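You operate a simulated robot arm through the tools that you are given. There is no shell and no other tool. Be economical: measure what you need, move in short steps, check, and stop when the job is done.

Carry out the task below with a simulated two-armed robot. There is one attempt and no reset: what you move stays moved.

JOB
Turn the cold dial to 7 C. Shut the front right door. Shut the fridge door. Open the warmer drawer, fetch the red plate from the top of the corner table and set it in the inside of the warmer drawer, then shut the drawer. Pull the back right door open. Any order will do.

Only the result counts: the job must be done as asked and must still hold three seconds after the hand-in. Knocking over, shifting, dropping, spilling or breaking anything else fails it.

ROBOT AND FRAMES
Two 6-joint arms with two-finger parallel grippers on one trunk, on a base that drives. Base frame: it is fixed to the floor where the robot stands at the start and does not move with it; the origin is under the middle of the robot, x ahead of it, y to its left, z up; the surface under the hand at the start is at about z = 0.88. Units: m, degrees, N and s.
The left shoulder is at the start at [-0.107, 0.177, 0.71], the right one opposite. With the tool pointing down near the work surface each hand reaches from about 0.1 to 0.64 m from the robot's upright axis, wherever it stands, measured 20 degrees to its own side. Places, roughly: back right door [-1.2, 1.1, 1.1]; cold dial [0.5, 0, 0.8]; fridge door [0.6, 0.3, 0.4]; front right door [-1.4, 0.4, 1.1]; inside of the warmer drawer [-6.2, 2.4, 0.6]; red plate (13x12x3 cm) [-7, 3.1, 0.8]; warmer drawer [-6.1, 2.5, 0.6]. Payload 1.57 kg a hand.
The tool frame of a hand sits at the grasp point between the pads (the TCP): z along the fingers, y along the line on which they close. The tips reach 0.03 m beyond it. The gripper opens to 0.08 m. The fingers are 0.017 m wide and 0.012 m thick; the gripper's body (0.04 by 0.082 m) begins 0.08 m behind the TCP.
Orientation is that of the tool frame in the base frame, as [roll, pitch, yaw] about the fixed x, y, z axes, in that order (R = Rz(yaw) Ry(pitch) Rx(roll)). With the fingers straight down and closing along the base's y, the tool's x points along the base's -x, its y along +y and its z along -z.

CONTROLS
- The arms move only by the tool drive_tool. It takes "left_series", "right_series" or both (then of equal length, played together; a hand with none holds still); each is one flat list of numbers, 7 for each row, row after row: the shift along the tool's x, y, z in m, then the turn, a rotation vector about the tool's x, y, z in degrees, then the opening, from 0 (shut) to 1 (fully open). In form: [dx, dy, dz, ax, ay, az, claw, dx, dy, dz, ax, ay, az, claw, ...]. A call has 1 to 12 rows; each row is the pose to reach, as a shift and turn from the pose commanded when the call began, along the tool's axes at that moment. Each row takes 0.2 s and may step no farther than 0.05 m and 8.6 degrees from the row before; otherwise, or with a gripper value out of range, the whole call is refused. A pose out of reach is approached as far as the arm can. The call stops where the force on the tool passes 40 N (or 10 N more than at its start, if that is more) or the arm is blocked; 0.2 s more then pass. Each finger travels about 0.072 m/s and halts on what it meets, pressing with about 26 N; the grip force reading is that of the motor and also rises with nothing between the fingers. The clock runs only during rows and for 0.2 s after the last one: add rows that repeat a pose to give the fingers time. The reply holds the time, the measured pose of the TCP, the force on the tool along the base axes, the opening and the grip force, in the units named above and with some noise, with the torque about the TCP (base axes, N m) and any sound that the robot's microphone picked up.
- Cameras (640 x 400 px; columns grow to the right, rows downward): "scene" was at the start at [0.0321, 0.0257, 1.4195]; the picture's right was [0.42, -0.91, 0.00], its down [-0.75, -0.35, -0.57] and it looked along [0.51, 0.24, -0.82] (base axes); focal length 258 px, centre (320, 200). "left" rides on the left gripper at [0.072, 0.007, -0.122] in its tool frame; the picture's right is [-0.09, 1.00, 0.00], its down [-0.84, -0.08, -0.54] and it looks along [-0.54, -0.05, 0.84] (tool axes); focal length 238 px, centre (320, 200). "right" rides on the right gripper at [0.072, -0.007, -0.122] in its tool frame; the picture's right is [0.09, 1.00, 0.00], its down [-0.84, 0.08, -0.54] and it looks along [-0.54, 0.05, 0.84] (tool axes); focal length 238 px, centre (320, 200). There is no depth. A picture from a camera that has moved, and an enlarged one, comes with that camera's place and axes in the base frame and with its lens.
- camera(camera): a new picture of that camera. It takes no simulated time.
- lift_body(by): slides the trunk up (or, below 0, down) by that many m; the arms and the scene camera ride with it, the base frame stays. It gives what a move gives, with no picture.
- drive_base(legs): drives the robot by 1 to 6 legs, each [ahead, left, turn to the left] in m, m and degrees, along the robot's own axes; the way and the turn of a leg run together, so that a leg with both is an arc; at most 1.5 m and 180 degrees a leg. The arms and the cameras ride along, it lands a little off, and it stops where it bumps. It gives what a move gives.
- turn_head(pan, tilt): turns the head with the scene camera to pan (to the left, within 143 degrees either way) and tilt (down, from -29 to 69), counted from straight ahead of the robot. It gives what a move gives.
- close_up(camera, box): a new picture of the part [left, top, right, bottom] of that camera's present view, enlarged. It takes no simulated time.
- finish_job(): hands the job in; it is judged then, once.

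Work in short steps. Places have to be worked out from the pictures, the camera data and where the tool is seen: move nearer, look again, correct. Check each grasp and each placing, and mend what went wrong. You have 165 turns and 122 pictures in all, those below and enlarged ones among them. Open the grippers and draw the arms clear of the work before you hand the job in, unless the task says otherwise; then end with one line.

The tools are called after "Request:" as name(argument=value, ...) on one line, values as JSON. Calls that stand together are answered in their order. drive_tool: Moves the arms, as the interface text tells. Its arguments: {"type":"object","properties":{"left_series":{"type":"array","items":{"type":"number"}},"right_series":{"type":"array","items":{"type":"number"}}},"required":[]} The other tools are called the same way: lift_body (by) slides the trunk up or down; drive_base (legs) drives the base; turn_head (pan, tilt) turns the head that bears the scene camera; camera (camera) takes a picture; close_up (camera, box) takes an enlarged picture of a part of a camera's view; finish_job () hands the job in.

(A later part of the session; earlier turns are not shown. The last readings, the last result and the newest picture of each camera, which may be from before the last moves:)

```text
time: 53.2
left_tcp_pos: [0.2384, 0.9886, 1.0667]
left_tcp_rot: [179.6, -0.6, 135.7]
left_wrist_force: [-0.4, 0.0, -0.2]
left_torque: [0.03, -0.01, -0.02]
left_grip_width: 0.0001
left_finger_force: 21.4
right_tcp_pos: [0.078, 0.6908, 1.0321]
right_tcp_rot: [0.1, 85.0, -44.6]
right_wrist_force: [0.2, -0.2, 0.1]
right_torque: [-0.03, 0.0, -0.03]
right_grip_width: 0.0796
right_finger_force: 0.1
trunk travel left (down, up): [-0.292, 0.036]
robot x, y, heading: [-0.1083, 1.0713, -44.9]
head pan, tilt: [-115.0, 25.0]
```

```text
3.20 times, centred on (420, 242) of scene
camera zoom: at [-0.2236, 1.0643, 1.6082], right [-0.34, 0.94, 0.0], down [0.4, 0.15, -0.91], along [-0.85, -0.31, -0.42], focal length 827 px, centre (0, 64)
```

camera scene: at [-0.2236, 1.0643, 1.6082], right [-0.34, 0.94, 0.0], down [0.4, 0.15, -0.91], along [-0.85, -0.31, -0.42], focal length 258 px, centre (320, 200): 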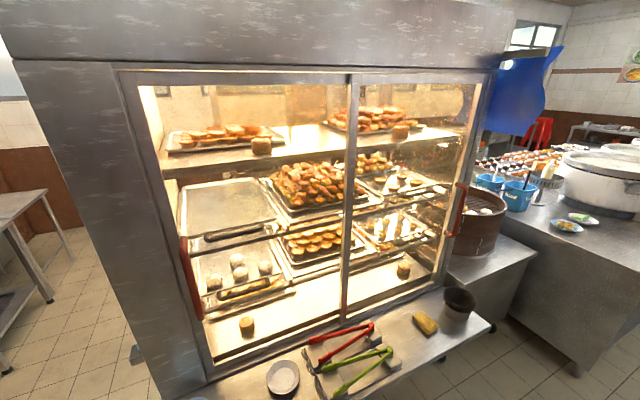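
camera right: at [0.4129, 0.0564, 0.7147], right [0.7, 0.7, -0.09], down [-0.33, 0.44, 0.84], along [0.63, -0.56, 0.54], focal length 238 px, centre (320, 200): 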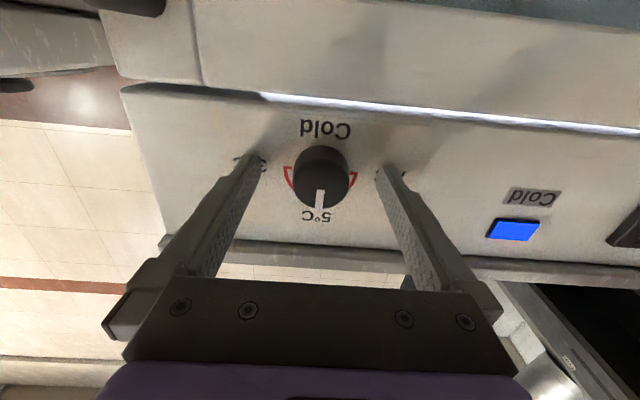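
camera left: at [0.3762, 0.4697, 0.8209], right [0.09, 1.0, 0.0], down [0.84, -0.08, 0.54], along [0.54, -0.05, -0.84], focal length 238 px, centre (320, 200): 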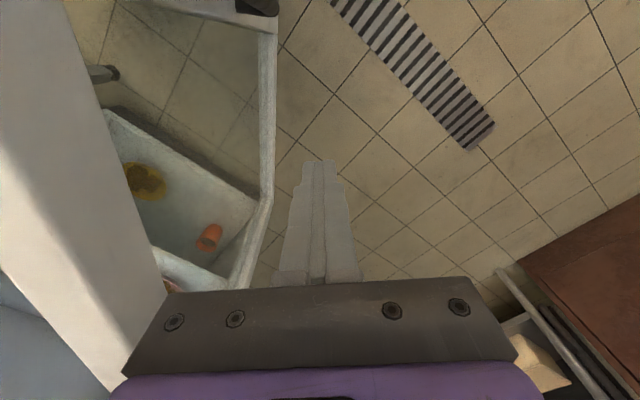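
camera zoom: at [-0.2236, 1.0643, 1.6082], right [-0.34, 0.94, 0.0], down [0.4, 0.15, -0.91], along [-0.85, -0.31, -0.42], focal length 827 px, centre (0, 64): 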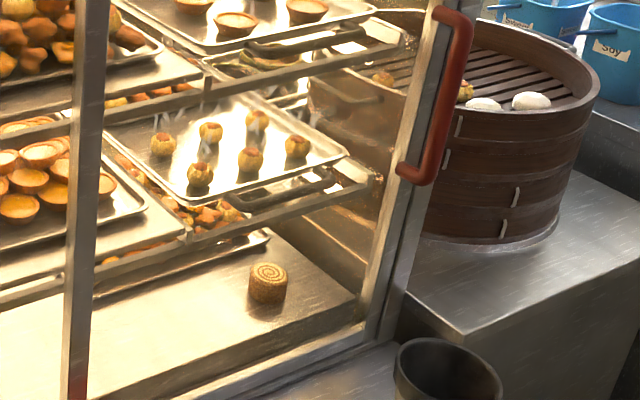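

Sliding doors: the right door of this back side has its handle at about [-1.31,1.28], z 1.02–1.22, and slides toward (+x,−y). I drive to face it squarely, heading −135°.

Request:
drive_base(legs=[[-0.5, 0, 0], [-0.32, -0.03, 0], [0, 0, -90]])

Request:
turn_head(pan=-15, tilt=40)

Request:
camera(camera="scene")

Request:
camera(camera="right")

```text
time: 61.8
left_tcp_pos: [-0.7958, 1.2873, 1.0664]
left_tcp_rot: [179.4, -0.6, 45.2]
left_wrist_force: [-0.1, -0.6, 0.0]
left_torque: [-0.03, 0.0, 0.0]
left_grip_width: 0.0
left_finger_force: 21.3
right_tcp_pos: [-1.0904, 1.45, 1.0321]
right_tcp_rot: [0.1, 85.0, -135.1]
right_wrist_force: [0.0, 0.9, 0.2]
right_torque: [-0.01, 0.0, 0.0]
right_grip_width: 0.0797
right_finger_force: 0.0
trunk travel left (down, up): [-0.292, 0.036]
robot x, y, heading: [-0.71, 1.6325, -135.4]
head pan, tilt: [-115.0, 25.0]
```

```text
time: 63.5
left_tcp_pos: [-0.7949, 1.287, 1.066]
left_tcp_rot: [179.6, -0.7, 45.2]
left_wrist_force: [0.3, 0.3, 0.1]
left_torque: [-0.03, 0.01, -0.01]
left_grip_width: 0.0001
left_finger_force: 21.0
right_tcp_pos: [-1.092, 1.4491, 1.0324]
right_tcp_rot: [0.2, 85.1, -135.2]
right_wrist_force: [0.9, -0.2, 0.3]
right_torque: [0.06, 0.01, 0.0]
right_grip_width: 0.0801
right_finger_force: 0.1
trunk travel left (down, up): [-0.292, 0.036]
robot x, y, heading: [-0.7095, 1.6269, -135.4]
head pan, tilt: [-15.0, 40.0]
```

```text
92 pictures are left
camera scene: at [-0.7539, 1.6147, 1.5849], right [-0.49, 0.87, 0.0], down [0.56, 0.32, -0.77], along [-0.67, -0.38, -0.64], focal length 258 px, centre (320, 200)
```

scene: 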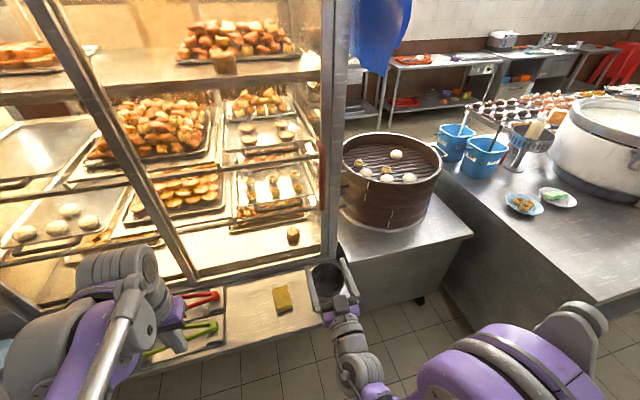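

```text
91 pictures are left
camera right: at [-1.0142, 1.5345, 0.9508], right [0.7, -0.71, -0.09], down [0.49, 0.38, 0.79], along [-0.53, -0.59, 0.61], focal length 238 px, centre (320, 200)
```

right: 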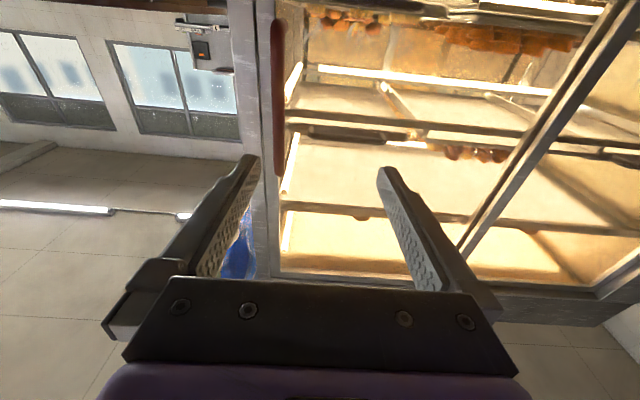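

Handle estimated at [-1.325,1.298]. I drive forward 12 cm and 5 cm right and raise the hand to z≈1.1.

Request:
drive_base(legs=[[0.12, -0.05, 0.4]])

Request:
drive_tool(right_series=[-0.03, 0, 0, 0, 0, 0, 1, -0.06, 0, 0, 0, 0, 0, 1])

Request:
camera(camera="right")

```text
time: 64.8
left_tcp_pos: [-0.9117, 1.2381, 1.067]
left_tcp_rot: [179.5, -0.7, 45.8]
left_wrist_force: [0.7, -0.2, 0.7]
left_torque: [-0.03, -0.04, 0.01]
left_grip_width: 0.0
left_finger_force: 21.5
right_tcp_pos: [-1.2094, 1.3979, 1.033]
right_tcp_rot: [0.1, 85.0, -134.6]
right_wrist_force: [-0.5, -0.4, -0.2]
right_torque: [-0.01, -0.01, -0.01]
right_grip_width: 0.0799
right_finger_force: 0.0
trunk travel left (down, up): [-0.292, 0.036]
robot x, y, heading: [-0.832, 1.5841, -135.1]
head pan, tilt: [-15.0, 40.0]
```

```text
time: 65.4
left_tcp_pos: [-0.911, 1.2385, 1.067]
left_tcp_rot: [179.5, -0.7, 45.9]
left_wrist_force: [0.0, -0.5, -0.9]
left_torque: [0.02, -0.01, 0.0]
left_grip_width: 0.0
left_finger_force: 21.3
right_tcp_pos: [-1.2051, 1.402, 1.0935]
right_tcp_rot: [-0.1, 85.0, -134.8]
right_wrist_force: [-0.4, -0.9, 0.2]
right_torque: [-0.05, 0.0, 0.03]
right_grip_width: 0.0799
right_finger_force: 0.1
trunk travel left (down, up): [-0.292, 0.036]
robot x, y, heading: [-0.8293, 1.5844, -134.9]
head pan, tilt: [-15.0, 40.0]
```

```text
90 pictures are left
camera right: at [-1.1287, 1.4877, 1.0114], right [0.7, -0.71, -0.09], down [0.49, 0.38, 0.79], along [-0.52, -0.6, 0.61], focal length 238 px, centre (320, 200)
```

right: 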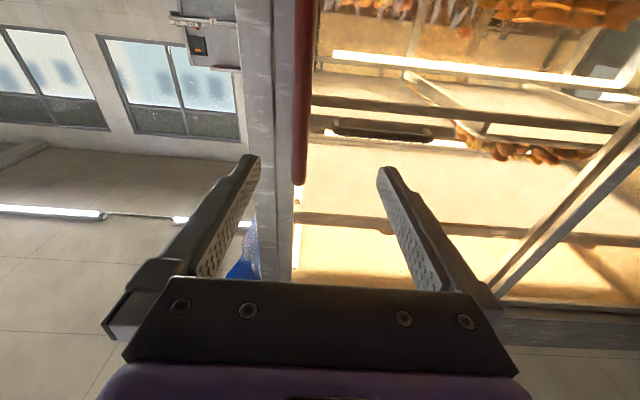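

Handle needs another ~2 cm shift right; I advance about 11 cm with that correction and look.

Request:
drive_tool(right_series=[0, -0.018, 0.03, 0, 0, 0, 1, 0, -0.018, 0.06, 0, 0, 0, 1, 0, -0.018, 0.09, 0, 0, 0, 1, 0, -0.018, 0.11, 0, 0, 0, 1])

Request:
camera(camera="right")

```text
time: 66.4
left_tcp_pos: [-0.9118, 1.2377, 1.0666]
left_tcp_rot: [179.5, -0.7, 45.9]
left_wrist_force: [-0.1, -0.7, 0.6]
left_torque: [0.0, -0.01, -0.02]
left_grip_width: 0.0001
left_finger_force: 21.1
right_tcp_pos: [-1.2958, 1.3354, 1.1024]
right_tcp_rot: [-0.1, 85.2, -134.8]
right_wrist_force: [-0.5, -0.2, -0.2]
right_torque: [-0.02, -0.03, -0.01]
right_grip_width: 0.08
right_finger_force: 0.0
trunk travel left (down, up): [-0.292, 0.036]
robot x, y, heading: [-0.8272, 1.5862, -135.0]
head pan, tilt: [-15.0, 40.0]
```

```text
89 pictures are left
camera right: at [-1.2198, 1.4217, 1.0201], right [0.7, -0.71, -0.09], down [0.49, 0.38, 0.79], along [-0.52, -0.6, 0.61], focal length 238 px, centre (320, 200)
```

right: 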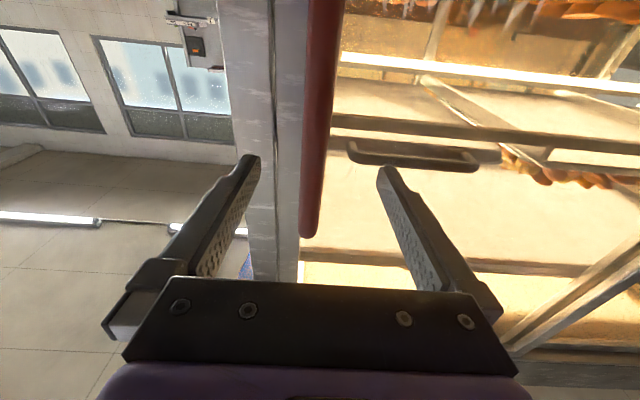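

The bar is centred at about fingertip depth; I advance another 2.5 cm and close on it.

Request:
drive_tool(right_series=[0, 0, 0.015, 0, 0, 0, 1, 0, 0, 0.027, 0, 0, 0, 1, 0, 0, 0.027, 0, 0, 0, 0.5, 0, 0, 0.027, 0, 0, 0, 0.05, 0, 0, 0.027, 0, 0, 0, 0.05, 0, 0, 0.027, 0, 0, 0, 0.05, 0, 0, 0.027, 0, 0, 0, 0.05])

Request:
camera(camera="right")

```text
time: 68.0
left_tcp_pos: [-0.9113, 1.2394, 1.0672]
left_tcp_rot: [179.5, -0.6, 45.8]
left_wrist_force: [0.1, -0.3, 0.6]
left_torque: [0.0, -0.03, 0.01]
left_grip_width: 0.0003
left_finger_force: 21.4
right_tcp_pos: [-1.3139, 1.3177, 1.1047]
right_tcp_rot: [0.5, 85.0, -134.3]
right_wrist_force: [2.9, 8.0, -1.3]
right_torque: [0.09, -0.02, -0.14]
right_grip_width: 0.0072
right_finger_force: 1.9
trunk travel left (down, up): [-0.292, 0.036]
robot x, y, heading: [-0.8307, 1.5823, -134.9]
head pan, tilt: [-15.0, 40.0]
```

```text
88 pictures are left
camera right: at [-1.2375, 1.4034, 1.0228], right [0.7, -0.71, -0.09], down [0.49, 0.38, 0.79], along [-0.52, -0.59, 0.61], focal length 238 px, centre (320, 200)
```

right: 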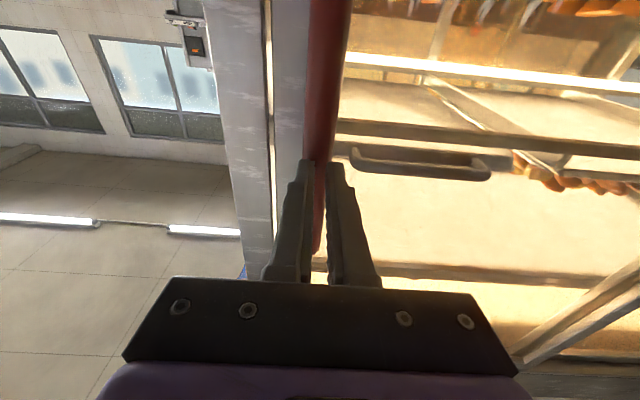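

The tips only pinch the bar's front. I open, advance 2.5 cm more and close again.

Request:
drive_tool(right_series=[0, 0, 0, 0, 0, 0, 0.6, 0, 0, 0, 0, 0, 0, 1, 0, 0, 0, 0, 0, 0, 1, 0, 0, 0.013, 0, 0, 0, 1, 0, 0, 0.025, 0, 0, 0, 1, 0, 0, 0.025, 0, 0, 0, 0.5, 0, 0, 0.025, 0, 0, 0, 0.05, 0, 0, 0.025, 0, 0, 0, 0.05, 0, 0, 0.025, 0, 0, 0, 0.05, 0, 0, 0.025, 0, 0, 0, 0.05])

Request:
camera(camera="right")

```text
time: 70.2
left_tcp_pos: [-0.9114, 1.2388, 1.0666]
left_tcp_rot: [179.6, -0.7, 45.8]
left_wrist_force: [0.4, -0.8, 0.1]
left_torque: [0.01, 0.02, -0.02]
left_grip_width: 0.0002
left_finger_force: 21.6
right_tcp_pos: [-1.332, 1.3, 1.1062]
right_tcp_rot: [0.9, 85.1, -134.2]
right_wrist_force: [-6.9, 5.6, 2.5]
right_torque: [-0.29, 0.31, -0.3]
right_grip_width: 0.0218
right_finger_force: 34.9
trunk travel left (down, up): [-0.292, 0.036]
robot x, y, heading: [-0.8287, 1.5821, -135.0]
head pan, tilt: [-15.0, 40.0]
```

```text
87 pictures are left
camera right: at [-1.2553, 1.3851, 1.0247], right [0.7, -0.71, -0.09], down [0.49, 0.38, 0.79], along [-0.53, -0.59, 0.61], focal length 238 px, centre (320, 200)
```

right: 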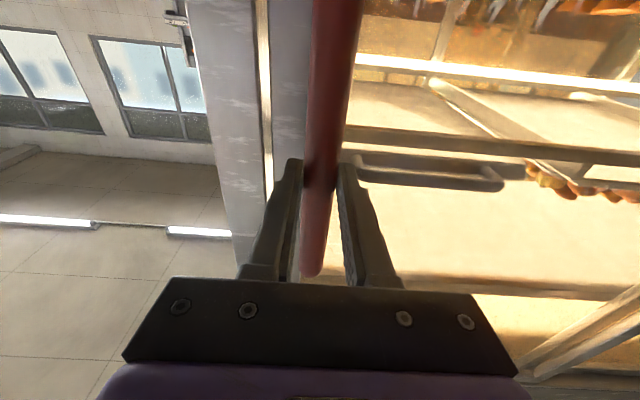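

Bar gripped (22 mm). I slide it to the left with the arm.

Request:
drive_tool(right_series=[0, 0.01, 0, 0, 0, 0, 0.05, 0, 0.03, 0, 0, 0, 0, 0.05, 0, 0.05, 0, 0, 0, 0, 0.05, 0, 0.075, 0, 0, 0, 0, 0.05, 0, 0.1, 0, 0, 0, 0, 0.05, 0, 0.125, 0, 0, 0, 0, 0.05, 0, 0.15, 0, 0, 0, 0, 0.05])

Request:
camera(camera="scene")

```text
time: 71.8
left_tcp_pos: [-0.9094, 1.2361, 1.0665]
left_tcp_rot: [179.6, -0.7, 45.9]
left_wrist_force: [0.4, -0.3, -0.4]
left_torque: [0.04, 0.01, 0.02]
left_grip_width: 0.0
left_finger_force: 20.9
right_tcp_pos: [-1.2228, 1.1909, 1.1065]
right_tcp_rot: [-1.2, 85.2, -135.7]
right_wrist_force: [0.7, -4.3, 3.7]
right_torque: [0.27, -0.48, 0.27]
right_grip_width: 0.0215
right_finger_force: 34.6
trunk travel left (down, up): [-0.292, 0.036]
robot x, y, heading: [-0.8273, 1.5862, -134.9]
head pan, tilt: [-15.0, 40.0]
```

```text
86 pictures are left
camera scene: at [-0.8714, 1.5634, 1.585], right [-0.5, 0.87, 0.0], down [0.56, 0.32, -0.77], along [-0.66, -0.38, -0.64], focal length 258 px, centre (320, 200)
```

scene: 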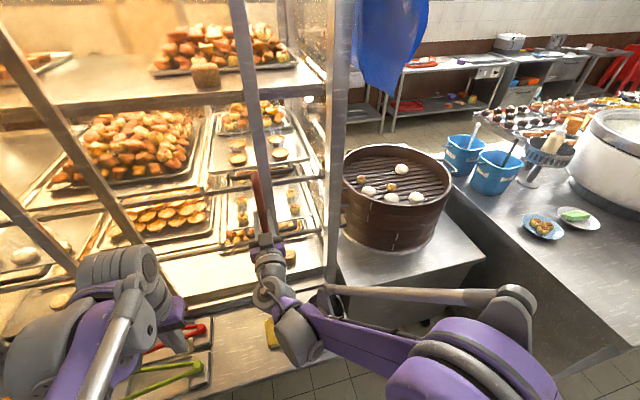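

The door slides well. I drive the base 0.3 m left while holding the handle.

Request:
drive_base(legs=[[0, 0.28, 0]])

Request:
camera(camera="scene")

```text
time: 74.9
left_tcp_pos: [-0.7118, 1.0381, 1.0673]
left_tcp_rot: [179.5, -0.6, 46.0]
left_wrist_force: [-1.0, -0.4, 0.0]
left_torque: [0.03, 0.0, 0.0]
left_grip_width: 0.0
left_finger_force: 21.5
right_tcp_pos: [-1.0242, 0.9928, 1.106]
right_tcp_rot: [-0.1, 85.0, -134.8]
right_wrist_force: [-3.2, -5.4, 8.0]
right_torque: [0.1, -0.14, 0.22]
right_grip_width: 0.0217
right_finger_force: 34.1
trunk travel left (down, up): [-0.292, 0.036]
robot x, y, heading: [-0.6317, 1.386, -134.8]
head pan, tilt: [-15.0, 40.0]
```

```text
85 pictures are left
camera scene: at [-0.6739, 1.3665, 1.585], right [-0.5, 0.86, 0.0], down [0.56, 0.32, -0.77], along [-0.66, -0.39, -0.64], focal length 258 px, centre (320, 200)
```

scene: 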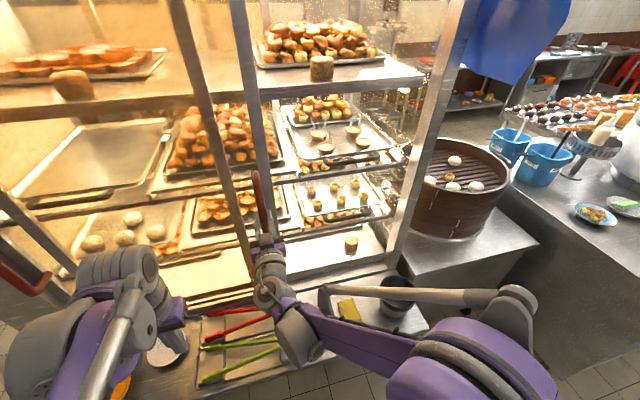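

Slid ~0.43 m. I slide a little more with the arm until it stops or ~6 cm.

Request:
drive_tool(right_series=[0, 0.015, 0, 0, 0, 0, 0.05, 0, 0.03, 0, 0, 0, 0, 0.05, 0, 0.045, 0, 0, 0, 0, 0.05, 0, 0.06, 0, 0, 0, 0, 0.05, 0, 0.075, 0, 0, 0, 0, 0.05])

```text
time: 75.6
left_tcp_pos: [-0.7139, 1.0408, 1.0672]
left_tcp_rot: [179.5, -0.7, 45.6]
left_wrist_force: [0.2, 0.0, 0.0]
left_torque: [0.04, 0.02, 0.01]
left_grip_width: 0.0
left_finger_force: 21.4
right_tcp_pos: [-1.0098, 0.9782, 1.1061]
right_tcp_rot: [1.8, 84.9, -134.4]
right_wrist_force: [-11.5, 17.2, -2.8]
right_torque: [0.44, -0.58, -0.16]
right_grip_width: 0.0216
right_finger_force: 34.4
trunk travel left (down, up): [-0.292, 0.036]
robot x, y, heading: [-0.6294, 1.3846, -135.1]
head pan, tilt: [-15.0, 40.0]
stopped in row 3 (right hand): the force on the tool passed its limit at 46 N (the readings are from after the stop); the commanded pose is now the measured one
```

The door hit its end stop: fully open. I release, draw back, and strafe left toward the aisle that leads to the case's front side.

Request:
drive_tool(right_series=[0, 0, 0, 0, 0, 0, 0.6, 0, 0, 0, 0, 0, 0, 1, 0, 0, 0, 0, 0, 0, 1, 0, 0, -0.04, 0, 0, 0, 1, 0, 0, -0.08, 0, 0, 0, 1, 0, 0, -0.12, 0, 0, 0, 1])

Request:
drive_base(legs=[[-0.12, 0, 0]])

Request:
camera(camera="scene")

Request:
drive_base(legs=[[0, 1.32, 0]])

Request:
turn_head(pan=0, tilt=45)

Request:
camera(camera="scene")

```text
time: 77.0
left_tcp_pos: [-0.713, 1.0401, 1.0672]
left_tcp_rot: [179.5, -0.5, 45.8]
left_wrist_force: [0.4, -0.5, -0.1]
left_torque: [0.02, 0.02, -0.01]
left_grip_width: 0.0
left_finger_force: 21.2
right_tcp_pos: [-0.9198, 1.0594, 1.0956]
right_tcp_rot: [0.9, 84.9, -135.0]
right_wrist_force: [0.3, 0.3, -1.0]
right_torque: [0.01, 0.03, 0.01]
right_grip_width: 0.08
right_finger_force: 0.1
trunk travel left (down, up): [-0.292, 0.036]
robot x, y, heading: [-0.6314, 1.3826, -135.1]
head pan, tilt: [-15.0, 40.0]
```

```text
time: 78.2
left_tcp_pos: [-0.6288, 1.1233, 1.0685]
left_tcp_rot: [179.5, -0.7, 45.6]
left_wrist_force: [-0.5, 0.6, -0.2]
left_torque: [-0.02, 0.0, 0.02]
left_grip_width: 0.0
left_finger_force: 21.1
right_tcp_pos: [-0.8361, 1.1401, 1.095]
right_tcp_rot: [0.9, 84.9, -135.1]
right_wrist_force: [0.1, 0.0, -0.3]
right_torque: [-0.01, -0.01, -0.02]
right_grip_width: 0.0798
right_finger_force: 0.1
trunk travel left (down, up): [-0.292, 0.036]
robot x, y, heading: [-0.5468, 1.4699, -135.0]
head pan, tilt: [-15.0, 40.0]
```

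```text
84 pictures are left
camera scene: at [-0.5911, 1.4506, 1.5851], right [-0.5, 0.87, 0.0], down [0.56, 0.32, -0.77], along [-0.66, -0.38, -0.64], focal length 258 px, centre (320, 200)
```

scene: 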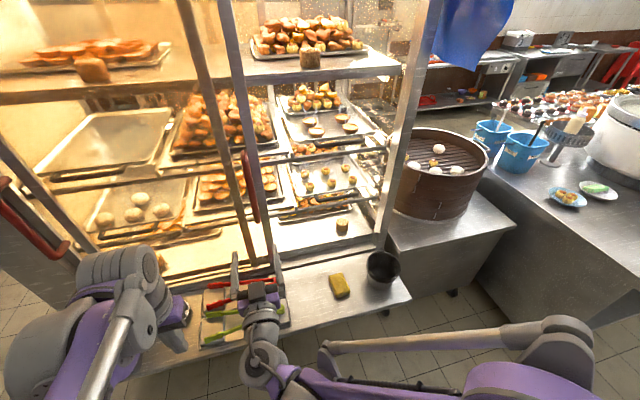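

```text
time: 90.0
left_tcp_pos: [0.3059, 0.1946, 1.0652]
left_tcp_rot: [179.5, -0.7, 46.0]
left_wrist_force: [0.2, 0.0, -0.2]
left_torque: [0.01, -0.01, -0.01]
left_grip_width: 0.0
left_finger_force: 21.6
right_tcp_pos: [0.0984, 0.2109, 1.0951]
right_tcp_rot: [0.8, 84.9, -134.9]
right_wrist_force: [1.4, 0.2, 0.2]
right_torque: [-0.04, 0.0, 0.02]
right_grip_width: 0.0799
right_finger_force: 0.0
trunk travel left (down, up): [-0.292, 0.036]
robot x, y, heading: [0.3884, 0.5393, -134.8]
head pan, tilt: [-15.0, 40.0]
```

```text
time: 90.8
left_tcp_pos: [0.3059, 0.1946, 1.0676]
left_tcp_rot: [179.5, -0.8, 46.0]
left_wrist_force: [-0.3, 0.4, 1.0]
left_torque: [-0.01, -0.01, 0.0]
left_grip_width: 0.0004
left_finger_force: 21.3
right_tcp_pos: [0.0975, 0.2114, 1.0944]
right_tcp_rot: [0.8, 84.9, -134.9]
right_wrist_force: [-0.9, -0.2, 0.2]
right_torque: [0.0, 0.04, -0.02]
right_grip_width: 0.0801
right_finger_force: 0.1
trunk travel left (down, up): [-0.292, 0.036]
robot x, y, heading: [0.386, 0.545, -134.7]
head pan, tilt: [0.0, 45.0]
```

```text
83 pictures are left
camera scene: at [0.3595, 0.5066, 1.5777], right [-0.71, 0.7, 0.0], down [0.5, 0.5, -0.71], along [-0.5, -0.5, -0.71], focal length 258 px, centre (320, 200)
```

scene: 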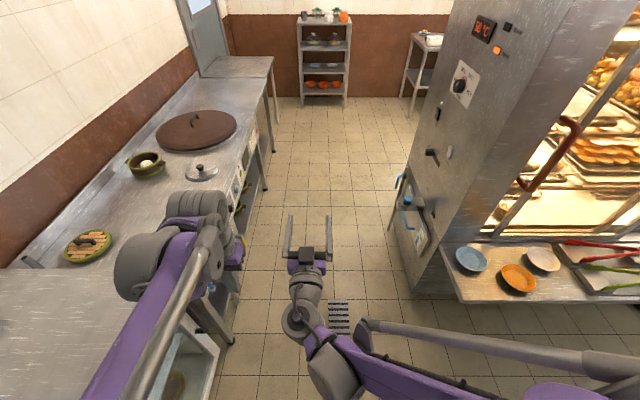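

The aisle is clear (s from −0.65 to +0.2). I go forward along it with a slight right shift, past the case, and look at its front side.

Request:
drive_base(legs=[[0.4, -0.1, 0], [1.3, 0, 0]])

Request:
turn_head(pan=-115, tilt=25)

Request:
camera(camera="scene")

```text
time: 99.4
left_tcp_pos: [-0.9554, -0.9422, 1.0671]
left_tcp_rot: [179.5, -0.7, 46.2]
left_wrist_force: [-0.4, -0.8, 0.5]
left_torque: [0.02, 0.0, 0.03]
left_grip_width: 0.0
left_finger_force: 21.0
right_tcp_pos: [-1.1636, -0.9261, 1.0963]
right_tcp_rot: [0.8, 84.8, -134.6]
right_wrist_force: [0.1, -0.5, -0.3]
right_torque: [-0.03, -0.01, -0.03]
right_grip_width: 0.0799
right_finger_force: 0.1
trunk travel left (down, up): [-0.292, 0.036]
robot x, y, heading: [-0.8796, -0.598, -134.5]
head pan, tilt: [0.0, 45.0]
```

```text
time: 101.4
left_tcp_pos: [-0.9552, -0.9404, 1.0682]
left_tcp_rot: [179.5, -0.7, 46.1]
left_wrist_force: [-0.7, 0.2, 0.9]
left_torque: [0.0, 0.0, -0.01]
left_grip_width: 0.0
left_finger_force: 21.6
right_tcp_pos: [-1.1628, -0.9257, 1.0958]
right_tcp_rot: [0.8, 84.9, -134.7]
right_wrist_force: [0.3, 0.5, 0.1]
right_torque: [0.01, 0.01, 0.05]
right_grip_width: 0.0803
right_finger_force: 0.0
trunk travel left (down, up): [-0.292, 0.036]
robot x, y, heading: [-0.8754, -0.5948, -134.5]
head pan, tilt: [-115.0, 25.0]
```

```text
82 pictures are left
camera scene: at [-0.8785, -0.4841, 1.6082], right [0.94, 0.35, 0.0], down [0.15, -0.4, -0.91], along [-0.32, 0.85, -0.42], focal length 258 px, centre (320, 200)
```

scene: 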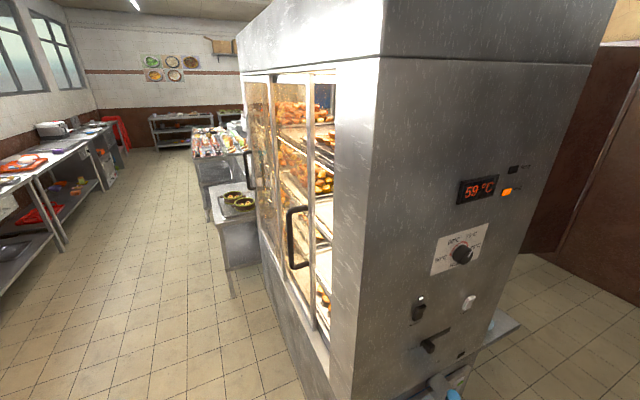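

The front right door is partly open (handle black, about s≈-1.0); it must slide toward the panel end. I drive in front of it and turn to face it.

Request:
drive_base(legs=[[0.45, 0, 0], [0, -0.95, 0], [0, 0, 179.5]])

Request:
turn_head(pan=0, tilt=25)

Request:
camera(camera="scene")

Request:
camera(camera="right")

```text
time: 119.7
left_tcp_pos: [-1.782, 0.092, 1.0676]
left_tcp_rot: [179.6, -0.7, -134.7]
left_wrist_force: [-0.2, -0.1, 0.5]
left_torque: [-0.03, 0.0, -0.01]
left_grip_width: 0.0001
left_finger_force: 21.2
right_tcp_pos: [-1.5732, 0.0737, 1.0946]
right_tcp_rot: [0.8, 84.9, 44.6]
right_wrist_force: [-1.0, -0.7, 0.2]
right_torque: [-0.02, 0.01, 0.03]
right_grip_width: 0.08
right_finger_force: 0.0
trunk travel left (down, up): [-0.292, 0.036]
robot x, y, heading: [-1.8661, -0.254, 44.6]
head pan, tilt: [-115.0, 25.0]
```

```text
time: 121.6
left_tcp_pos: [-1.7814, 0.0913, 1.0663]
left_tcp_rot: [179.5, -0.6, -134.8]
left_wrist_force: [0.5, -0.5, 0.3]
left_torque: [0.01, 0.03, 0.04]
left_grip_width: 0.0002
left_finger_force: 20.9
right_tcp_pos: [-1.5735, 0.0721, 1.0964]
right_tcp_rot: [0.8, 84.9, 44.5]
right_wrist_force: [-0.8, 0.3, -0.3]
right_torque: [0.02, -0.04, 0.0]
right_grip_width: 0.0801
right_finger_force: 0.1
trunk travel left (down, up): [-0.292, 0.036]
robot x, y, heading: [-1.8682, -0.2554, 45.0]
head pan, tilt: [0.0, 25.0]
```

```text
81 pictures are left
camera scene: at [-1.8313, -0.2221, 1.6083], right [0.7, -0.71, 0.0], down [-0.3, -0.3, -0.91], along [0.65, 0.64, -0.42], focal length 258 px, centre (320, 200)
```

scene: 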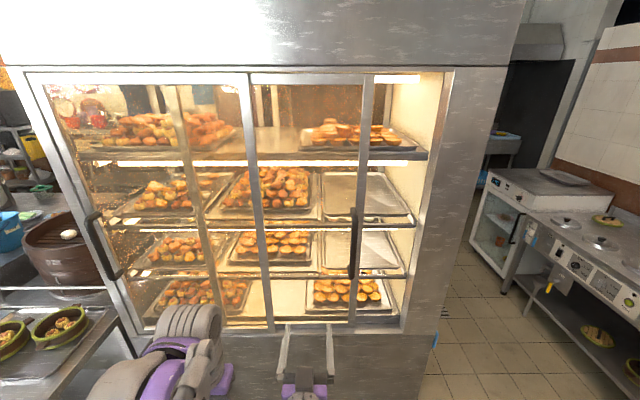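

```text
80 pictures are left
camera right: at [-1.6534, -0.012, 1.0136], right [-0.68, 0.72, -0.09], down [-0.5, -0.37, 0.79], along [0.54, 0.58, 0.61], focal length 238 px, centre (320, 200)
```

right: 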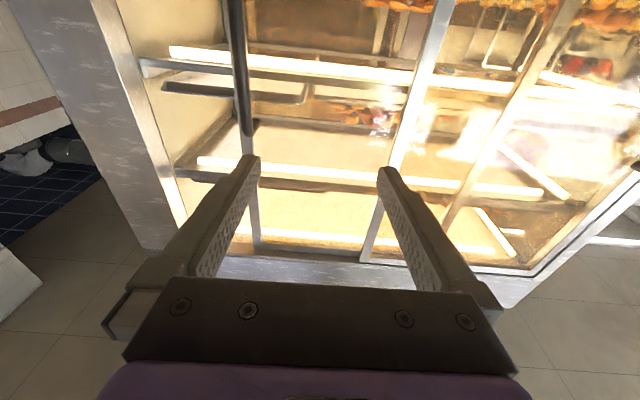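

Handle is at about s=-1.015, n≈-0.72, z 1.0–1.22. I drive forward 0.2 and right 0.15 and look through the wrist camera.

Request:
drive_base(legs=[[0.2, -0.15, 0]])

Request:
camera(camera="right")

```text
time: 123.5
left_tcp_pos: [-1.5342, 0.127, 1.0666]
left_tcp_rot: [179.4, -0.6, -134.6]
left_wrist_force: [0.5, 0.3, -0.3]
left_torque: [-0.03, 0.01, 0.05]
left_grip_width: 0.0
left_finger_force: 21.5
right_tcp_pos: [-1.3276, 0.1082, 1.0958]
right_tcp_rot: [1.0, 84.9, 44.8]
right_wrist_force: [0.7, 1.1, -0.4]
right_torque: [0.01, -0.01, 0.0]
right_grip_width: 0.08
right_finger_force: 0.0
trunk travel left (down, up): [-0.292, 0.036]
robot x, y, heading: [-1.6229, -0.2142, 44.7]
head pan, tilt: [0.0, 25.0]
```

```text
79 pictures are left
camera right: at [-1.4061, 0.0228, 1.0134], right [-0.68, 0.72, -0.09], down [-0.5, -0.37, 0.79], along [0.54, 0.58, 0.61], focal length 238 px, centre (320, 200)
```

right: 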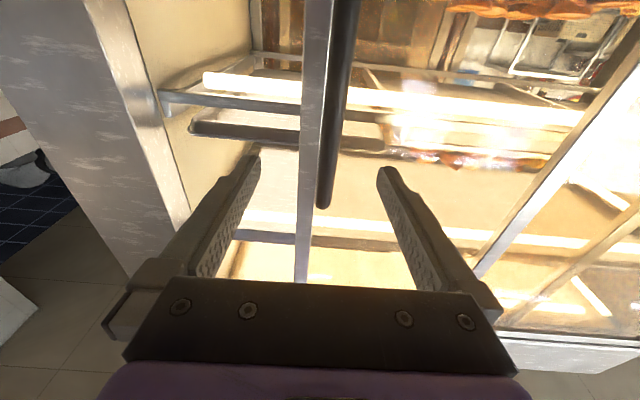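

Handle is nearly in line; I advance 10.5 cm with a tiny left shift and check.

Request:
drive_tool(right_series=[0, 0.008, 0.03, 0, 0, 0, 1, 0, 0.008, 0.06, 0, 0, 0, 1, 0, 0.008, 0.085, 0, 0, 0, 1, 0, 0.008, 0.105, 0, 0, 0, 1])

Request:
camera(camera="right")

```text
time: 124.5
left_tcp_pos: [-1.5343, 0.1272, 1.0663]
left_tcp_rot: [179.5, -0.8, -134.7]
left_wrist_force: [-0.1, 0.7, 0.6]
left_torque: [-0.03, 0.04, 0.02]
left_grip_width: 0.0001
left_finger_force: 21.0
right_tcp_pos: [-1.2558, 0.186, 1.1061]
right_tcp_rot: [0.7, 84.9, 44.6]
right_wrist_force: [-0.7, -0.5, 0.4]
right_torque: [0.02, -0.02, -0.01]
right_grip_width: 0.0802
right_finger_force: 0.1
trunk travel left (down, up): [-0.292, 0.036]
robot x, y, heading: [-1.6203, -0.2222, 44.6]
head pan, tilt: [0.0, 25.0]
```

```text
78 pictures are left
camera right: at [-1.3351, 0.1012, 1.0229], right [-0.68, 0.72, -0.09], down [-0.5, -0.37, 0.79], along [0.54, 0.58, 0.61], focal length 238 px, centre (320, 200)
```

right: 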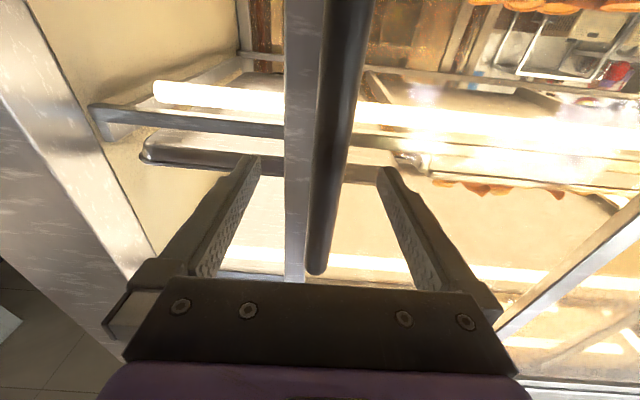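

The bar is between the fingers; I advance 4.5 cm and close.

Request:
drive_tool(right_series=[0, 0, 0.02, 0, 0, 0, 1, 0, 0, 0.035, 0, 0, 0, 1, 0, 0, 0.045, 0, 0, 0, 1, 0, 0, 0.045, 0, 0, 0, 0.5, 0, 0, 0.045, 0, 0, 0, 0.05, 0, 0, 0.045, 0, 0, 0, 0.05, 0, 0, 0.045, 0, 0, 0, 0.05, 0, 0, 0.045, 0, 0, 0, 0.05])

```text
time: 126.3
left_tcp_pos: [-1.5351, 0.1278, 1.0658]
left_tcp_rot: [179.5, -0.8, -134.6]
left_wrist_force: [-0.4, 0.6, 0.7]
left_torque: [0.03, 0.0, 0.03]
left_grip_width: 0.0
left_finger_force: 21.0
right_tcp_pos: [-1.2243, 0.2174, 1.1102]
right_tcp_rot: [0.7, 84.9, 44.4]
right_wrist_force: [0.0, 2.8, 2.8]
right_torque: [-0.02, -0.03, -0.04]
right_grip_width: 0.0217
right_finger_force: 35.0
trunk travel left (down, up): [-0.292, 0.036]
robot x, y, heading: [-1.6221, -0.2178, 44.5]
head pan, tilt: [0.0, 25.0]
```

Gripped (22 mm). I slide the door to the right until the stop.

Request:
drive_tool(right_series=[0, -0.01, 0, 0, 0, 0, 0.05, 0, -0.03, 0, 0, 0, 0, 0.05, 0, -0.05, 0, 0, 0, 0, 0.05, 0, -0.07, 0, 0, 0, 0, 0.05, 0, -0.09, 0, 0, 0, 0, 0.05, 0, -0.11, 0, 0, 0, 0, 0.05, 0, -0.13, 0, 0, 0, 0, 0.05, 0, -0.15, 0, 0, 0, 0, 0.05, 0, -0.17, 0, 0, 0, 0, 0.05])

Request:
camera(camera="scene")

```text
time: 128.3
left_tcp_pos: [-1.5318, 0.1272, 1.0653]
left_tcp_rot: [179.5, -0.8, -134.7]
left_wrist_force: [-0.5, 0.0, -0.3]
left_torque: [-0.01, 0.01, -0.01]
left_grip_width: 0.0001
left_finger_force: 21.3
right_tcp_pos: [-1.1037, 0.0946, 1.1075]
right_tcp_rot: [1.0, 85.1, 44.9]
right_wrist_force: [19.1, 14.8, 7.5]
right_torque: [-0.09, -0.05, 0.06]
right_grip_width: 0.0219
right_finger_force: 34.4
trunk travel left (down, up): [-0.292, 0.036]
robot x, y, heading: [-1.6214, -0.2171, 44.9]
head pan, tilt: [0.0, 25.0]
```

```text
77 pictures are left
camera scene: at [-1.5802, -0.1855, 1.6081], right [0.7, -0.71, 0.0], down [-0.3, -0.3, -0.91], along [0.64, 0.64, -0.42], focal length 258 px, centre (320, 200)
```

scene: 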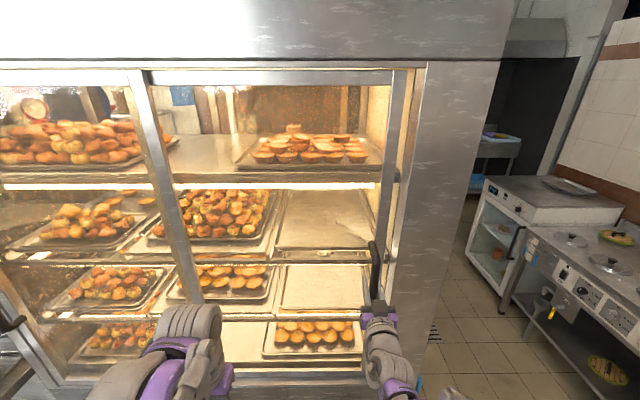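

Almost shut; I keep sliding a few cm to the stop.

Request:
drive_tool(right_series=[0, -0.012, -0.004, 0, 0, 0, 0.05, 0, -0.024, -0.004, 0, 0, 0, 0.05, 0, -0.036, -0.004, 0, 0, 0, 0.05, 0, -0.048, -0.004, 0, 0, 0, 0.05, 0, -0.06, -0.004, 0, 0, 0, 0.05, 0, -0.07, -0.004, 0, 0, 0, 0.05])

Request:
camera(camera="scene")

```text
time: 129.7
left_tcp_pos: [-1.5349, 0.1295, 1.0653]
left_tcp_rot: [179.5, -0.8, -134.6]
left_wrist_force: [0.4, -0.5, 0.7]
left_torque: [-0.02, 0.01, 0.03]
left_grip_width: 0.0
left_finger_force: 20.5
right_tcp_pos: [-1.09, 0.0752, 1.1067]
right_tcp_rot: [0.2, 85.2, 43.6]
right_wrist_force: [4.6, 26.1, -3.8]
right_torque: [0.11, -0.06, -0.28]
right_grip_width: 0.0213
right_finger_force: 34.6
right hand out of reach, approached as far as the arm can: row 3, 4, 5, 6
trunk travel left (down, up): [-0.292, 0.036]
robot x, y, heading: [-1.6225, -0.2197, 44.9]
head pan, tilt: [0.0, 25.0]
```

```text
76 pictures are left
camera scene: at [-1.5828, -0.1821, 1.608], right [0.7, -0.71, 0.0], down [-0.3, -0.3, -0.91], along [0.64, 0.64, -0.43], focal length 258 px, centre (320, 200)
```

scene: 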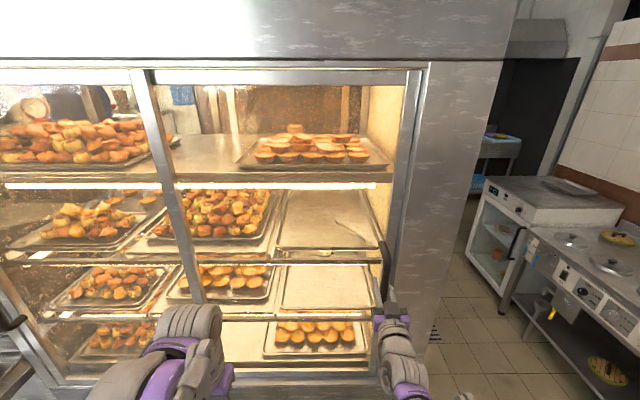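

It looks nearly flush, but the arm ran out of reach; I nudge the base right while holding to make sure it reaches the stop, then zoom.

Request:
drive_base(legs=[[0, -0.04, 0]])

Request:
close_up(camera="scene", box=[340, 40, 500, 140])

```text
time: 130.6
left_tcp_pos: [-1.5294, 0.1208, 1.0664]
left_tcp_rot: [179.7, -0.8, -134.5]
left_wrist_force: [0.8, 0.9, -0.1]
left_torque: [0.01, 0.03, -0.01]
left_grip_width: 0.0
left_finger_force: 20.9
right_tcp_pos: [-1.0903, 0.0745, 1.1062]
right_tcp_rot: [0.1, 85.5, 44.7]
right_wrist_force: [-5.9, 20.0, 0.8]
right_torque: [-0.09, 0.03, -0.21]
right_grip_width: 0.0218
right_finger_force: 34.7
trunk travel left (down, up): [-0.292, 0.036]
robot x, y, heading: [-1.616, -0.2251, 44.9]
head pan, tilt: [0.0, 25.0]
stopped in leg 1: the force on the tool passed its limit at 52 N (the readings are from after the stop); the commanded pose is now the measured one
```

```text
4.00 times, centred on (420, 90) of scene
camera zoom: at [-1.5781, -0.1906, 1.6082], right [0.71, -0.71, 0.0], down [-0.3, -0.3, -0.91], along [0.64, 0.64, -0.42], focal length 1034 px, centre (-80, 640)
```

zoom: 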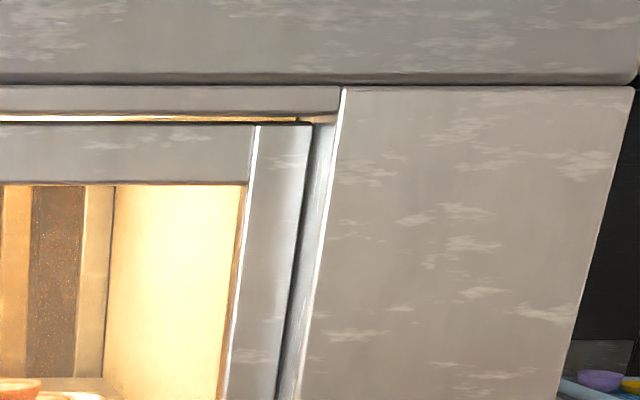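

Door is at its stop: shut. I release, draw back, and look down the room toward the far corner.

Request:
drive_tool(right_series=[0, 0, 0, 0, 0, 0, 0.6, 0, 0, 0, 0, 0, 0, 1, 0, 0, 0, 0, 0, 0, 1, 0, 0, -0.04, 0, 0, 0, 1, 0, 0, -0.08, 0, 0, 0, 1, 0, 0, -0.12, 0, 0, 0, 1])

Request:
drive_base(legs=[[-0.35, 0, 0], [0, 0.3, 90]])

Request:
turn_head(pan=0, tilt=15)

Request:
camera(camera="scene")

```text
time: 131.9
left_tcp_pos: [-1.5308, 0.1193, 1.0674]
left_tcp_rot: [179.6, -0.5, -134.4]
left_wrist_force: [0.4, -0.5, -0.1]
left_torque: [0.03, -0.04, 0.0]
left_grip_width: 0.0001
left_finger_force: 21.4
right_tcp_pos: [-1.1761, -0.0142, 1.0988]
right_tcp_rot: [2.1, 85.3, 46.1]
right_wrist_force: [-0.2, -0.7, -0.6]
right_torque: [0.0, 0.0, 0.0]
right_grip_width: 0.0801
right_finger_force: 0.0
trunk travel left (down, up): [-0.292, 0.036]
robot x, y, heading: [-1.6156, -0.2252, 44.6]
head pan, tilt: [0.0, 25.0]
```

```text
time: 138.1
left_tcp_pos: [-2.4786, -0.3913, 1.0673]
left_tcp_rot: [179.6, -0.6, -43.8]
left_wrist_force: [-0.3, -0.7, 0.4]
left_torque: [0.01, 0.0, 0.01]
left_grip_width: 0.0
left_finger_force: 21.6
right_tcp_pos: [-2.3476, -0.0359, 1.098]
right_tcp_rot: [1.3, 85.2, 136.3]
right_wrist_force: [-0.4, 0.1, -0.6]
right_torque: [-0.03, -0.03, 0.02]
right_grip_width: 0.08
right_finger_force: 0.1
trunk travel left (down, up): [-0.292, 0.036]
robot x, y, heading: [-2.1328, -0.4721, 135.6]
head pan, tilt: [0.0, 25.0]
cut short: leg 2
```

```text
time: 138.8
left_tcp_pos: [-2.4782, -0.3908, 1.0677]
left_tcp_rot: [179.5, -0.7, -43.9]
left_wrist_force: [0.9, -0.7, -0.2]
left_torque: [0.03, -0.01, 0.02]
left_grip_width: 0.0
left_finger_force: 21.5
right_tcp_pos: [-2.3491, -0.0359, 1.0976]
right_tcp_rot: [1.5, 85.4, 136.1]
right_wrist_force: [0.9, -0.5, -0.3]
right_torque: [-0.02, -0.01, -0.01]
right_grip_width: 0.08
right_finger_force: 0.1
trunk travel left (down, up): [-0.292, 0.036]
robot x, y, heading: [-2.1327, -0.4714, 135.6]
head pan, tilt: [0.0, 15.0]
```

```text
74 pictures are left
camera scene: at [-2.1687, -0.4397, 1.6244], right [0.7, 0.71, 0.0], down [0.19, -0.18, -0.97], along [-0.69, 0.68, -0.26], focal length 258 px, centre (320, 200)
```

scene: 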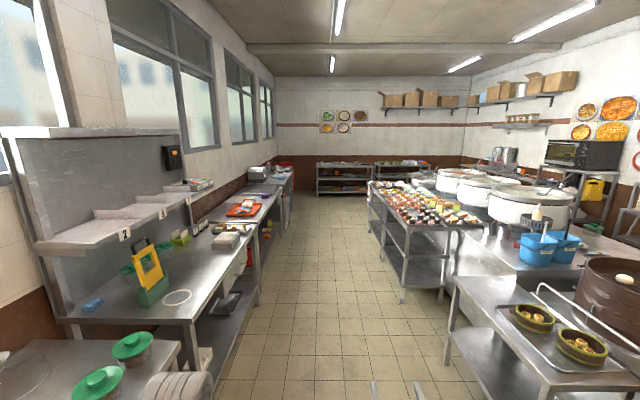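

The last leg was cut short; I check what's near on my left and below.

Request:
turn_head(pan=60, tilt=50)

Request:
camera(camera="scene")

```text
time: 140.1
left_tcp_pos: [-2.4776, -0.3906, 1.0665]
left_tcp_rot: [179.6, -0.8, -43.8]
left_wrist_force: [0.6, 0.4, -0.6]
left_torque: [0.0, -0.01, -0.01]
left_grip_width: 0.0
left_finger_force: 21.0
right_tcp_pos: [-2.348, -0.036, 1.0975]
right_tcp_rot: [1.5, 85.2, 136.3]
right_wrist_force: [-0.2, 0.0, 0.1]
right_torque: [-0.01, 0.02, -0.03]
right_grip_width: 0.0799
right_finger_force: 0.1
trunk travel left (down, up): [-0.292, 0.036]
robot x, y, heading: [-2.1287, -0.4704, 135.6]
head pan, tilt: [60.0, 50.0]
```

```text
73 pictures are left
camera scene: at [-2.1763, -0.5257, 1.5708], right [-0.27, 0.96, 0.0], down [0.74, 0.2, -0.64], along [-0.62, -0.17, -0.77], focal length 258 px, centre (320, 200)
```

scene: 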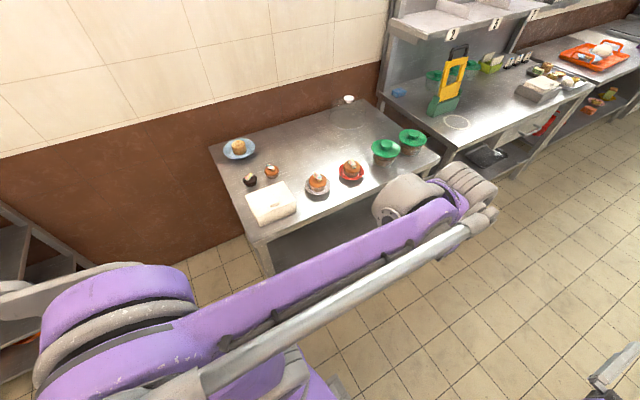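

Nothing disturbed; the aisle ahead is clear. I drive down it in stages.

Request:
drive_base(legs=[[1.0, -0.1, -1], [1.4, 0, 0]])

Request:
turn_head(pan=20, tilt=25)

Request:
camera(camera="scene")

```text
time: 151.9
left_tcp_pos: [-4.0978, 1.3954, 1.0654]
left_tcp_rot: [179.5, -0.7, -44.5]
left_wrist_force: [0.9, -0.6, 0.1]
left_torque: [0.01, -0.01, 0.01]
left_grip_width: 0.0
left_finger_force: 21.7
right_tcp_pos: [-3.963, 1.7503, 1.0984]
right_tcp_rot: [1.4, 85.3, 135.4]
right_wrist_force: [0.5, 0.4, 0.6]
right_torque: [-0.02, 0.01, -0.01]
right_grip_width: 0.0802
right_finger_force: 0.0
trunk travel left (down, up): [-0.292, 0.036]
robot x, y, heading: [-3.7548, 1.3134, 134.7]
head pan, tilt: [60.0, 50.0]
```

```text
time: 153.0
left_tcp_pos: [-4.0971, 1.3964, 1.0666]
left_tcp_rot: [179.5, -0.7, -44.5]
left_wrist_force: [1.1, -0.4, -0.3]
left_torque: [0.0, 0.0, 0.02]
left_grip_width: 0.0001
left_finger_force: 21.0
right_tcp_pos: [-3.9636, 1.7512, 1.0979]
right_tcp_rot: [1.5, 85.3, 135.5]
right_wrist_force: [-0.1, -0.8, 0.0]
right_torque: [0.0, -0.03, 0.0]
right_grip_width: 0.0797
right_finger_force: 0.0
trunk travel left (down, up): [-0.292, 0.036]
robot x, y, heading: [-3.7496, 1.3122, 134.9]
head pan, tilt: [20.0, 25.0]
```

```text
72 pictures are left
camera scene: at [-3.8074, 1.3175, 1.6082], right [0.43, 0.9, 0.0], down [0.38, -0.18, -0.91], along [-0.82, 0.39, -0.42], focal length 258 px, centre (320, 200)
```

scene: 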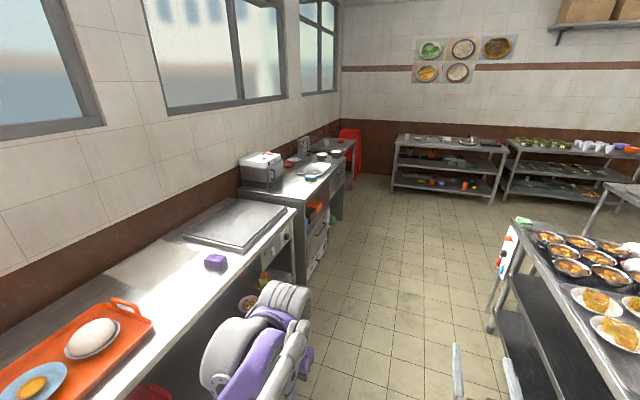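

The warmer unit and corner table are ahead on the left. I drive 1.4 m further and look.

Request:
drive_base(legs=[[1.4, 0, 0]])

Request:
turn_head(pan=35, tilt=35)

Request:
camera(camera="scene")

```text
time: 159.9
left_tcp_pos: [-5.0675, 2.3869, 1.0681]
left_tcp_rot: [179.5, -0.6, -45.0]
left_wrist_force: [0.1, 0.5, 0.1]
left_torque: [0.02, 0.01, 0.01]
left_grip_width: 0.0
left_finger_force: 21.7
right_tcp_pos: [-4.9316, 2.7408, 1.0975]
right_tcp_rot: [1.4, 85.3, 135.1]
right_wrist_force: [0.1, 0.2, 0.5]
right_torque: [0.0, 0.05, 0.02]
right_grip_width: 0.0797
right_finger_force: 0.1
trunk travel left (down, up): [-0.292, 0.036]
robot x, y, heading: [-4.7226, 2.2953, 134.4]
head pan, tilt: [20.0, 25.0]
```

```text
time: 160.7
left_tcp_pos: [-5.0677, 2.3871, 1.0668]
left_tcp_rot: [179.5, -0.8, -45.0]
left_wrist_force: [1.1, 0.3, 0.9]
left_torque: [0.0, 0.03, 0.01]
left_grip_width: 0.0
left_finger_force: 21.0
right_tcp_pos: [-4.9315, 2.7392, 1.0979]
right_tcp_rot: [1.4, 85.3, 135.0]
right_wrist_force: [0.0, 0.1, -0.7]
right_torque: [0.02, 0.02, -0.03]
right_grip_width: 0.08
right_finger_force: 0.0
trunk travel left (down, up): [-0.292, 0.036]
robot x, y, heading: [-4.7214, 2.3018, 134.2]
head pan, tilt: [35.0, 35.0]
```

```text
71 pictures are left
camera scene: at [-4.782, 2.2819, 1.5925], right [0.19, 0.98, 0.0], down [0.56, -0.11, -0.82], along [-0.81, 0.15, -0.57], focal length 258 px, centre (320, 200)
```

scene: 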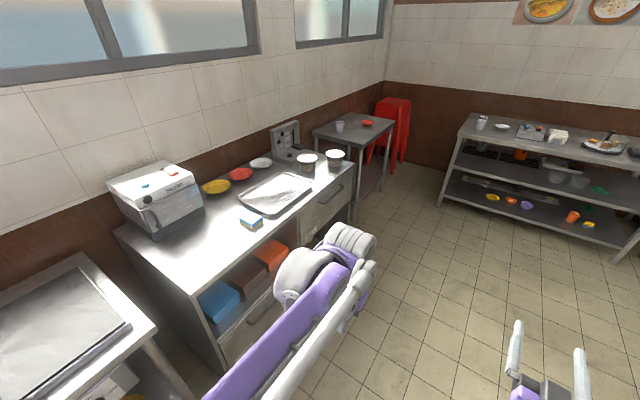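

I see the corner table with a red plate and the unit with a drawer with a bar handle. I zoom in.

Request:
close_up(camera="scene", box=[220, 100, 420, 225])

```text
3.20 times, centred on (320, 162) of scene
camera zoom: at [-4.782, 2.2819, 1.5925], right [0.19, 0.98, 0.0], down [0.56, -0.11, -0.82], along [-0.81, 0.15, -0.57], focal length 827 px, centre (320, 320)
```

zoom: 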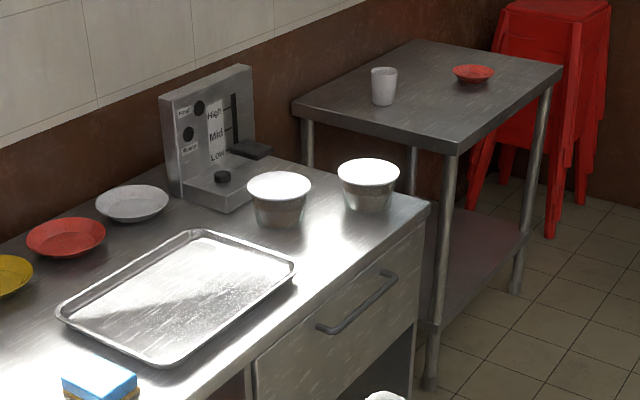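

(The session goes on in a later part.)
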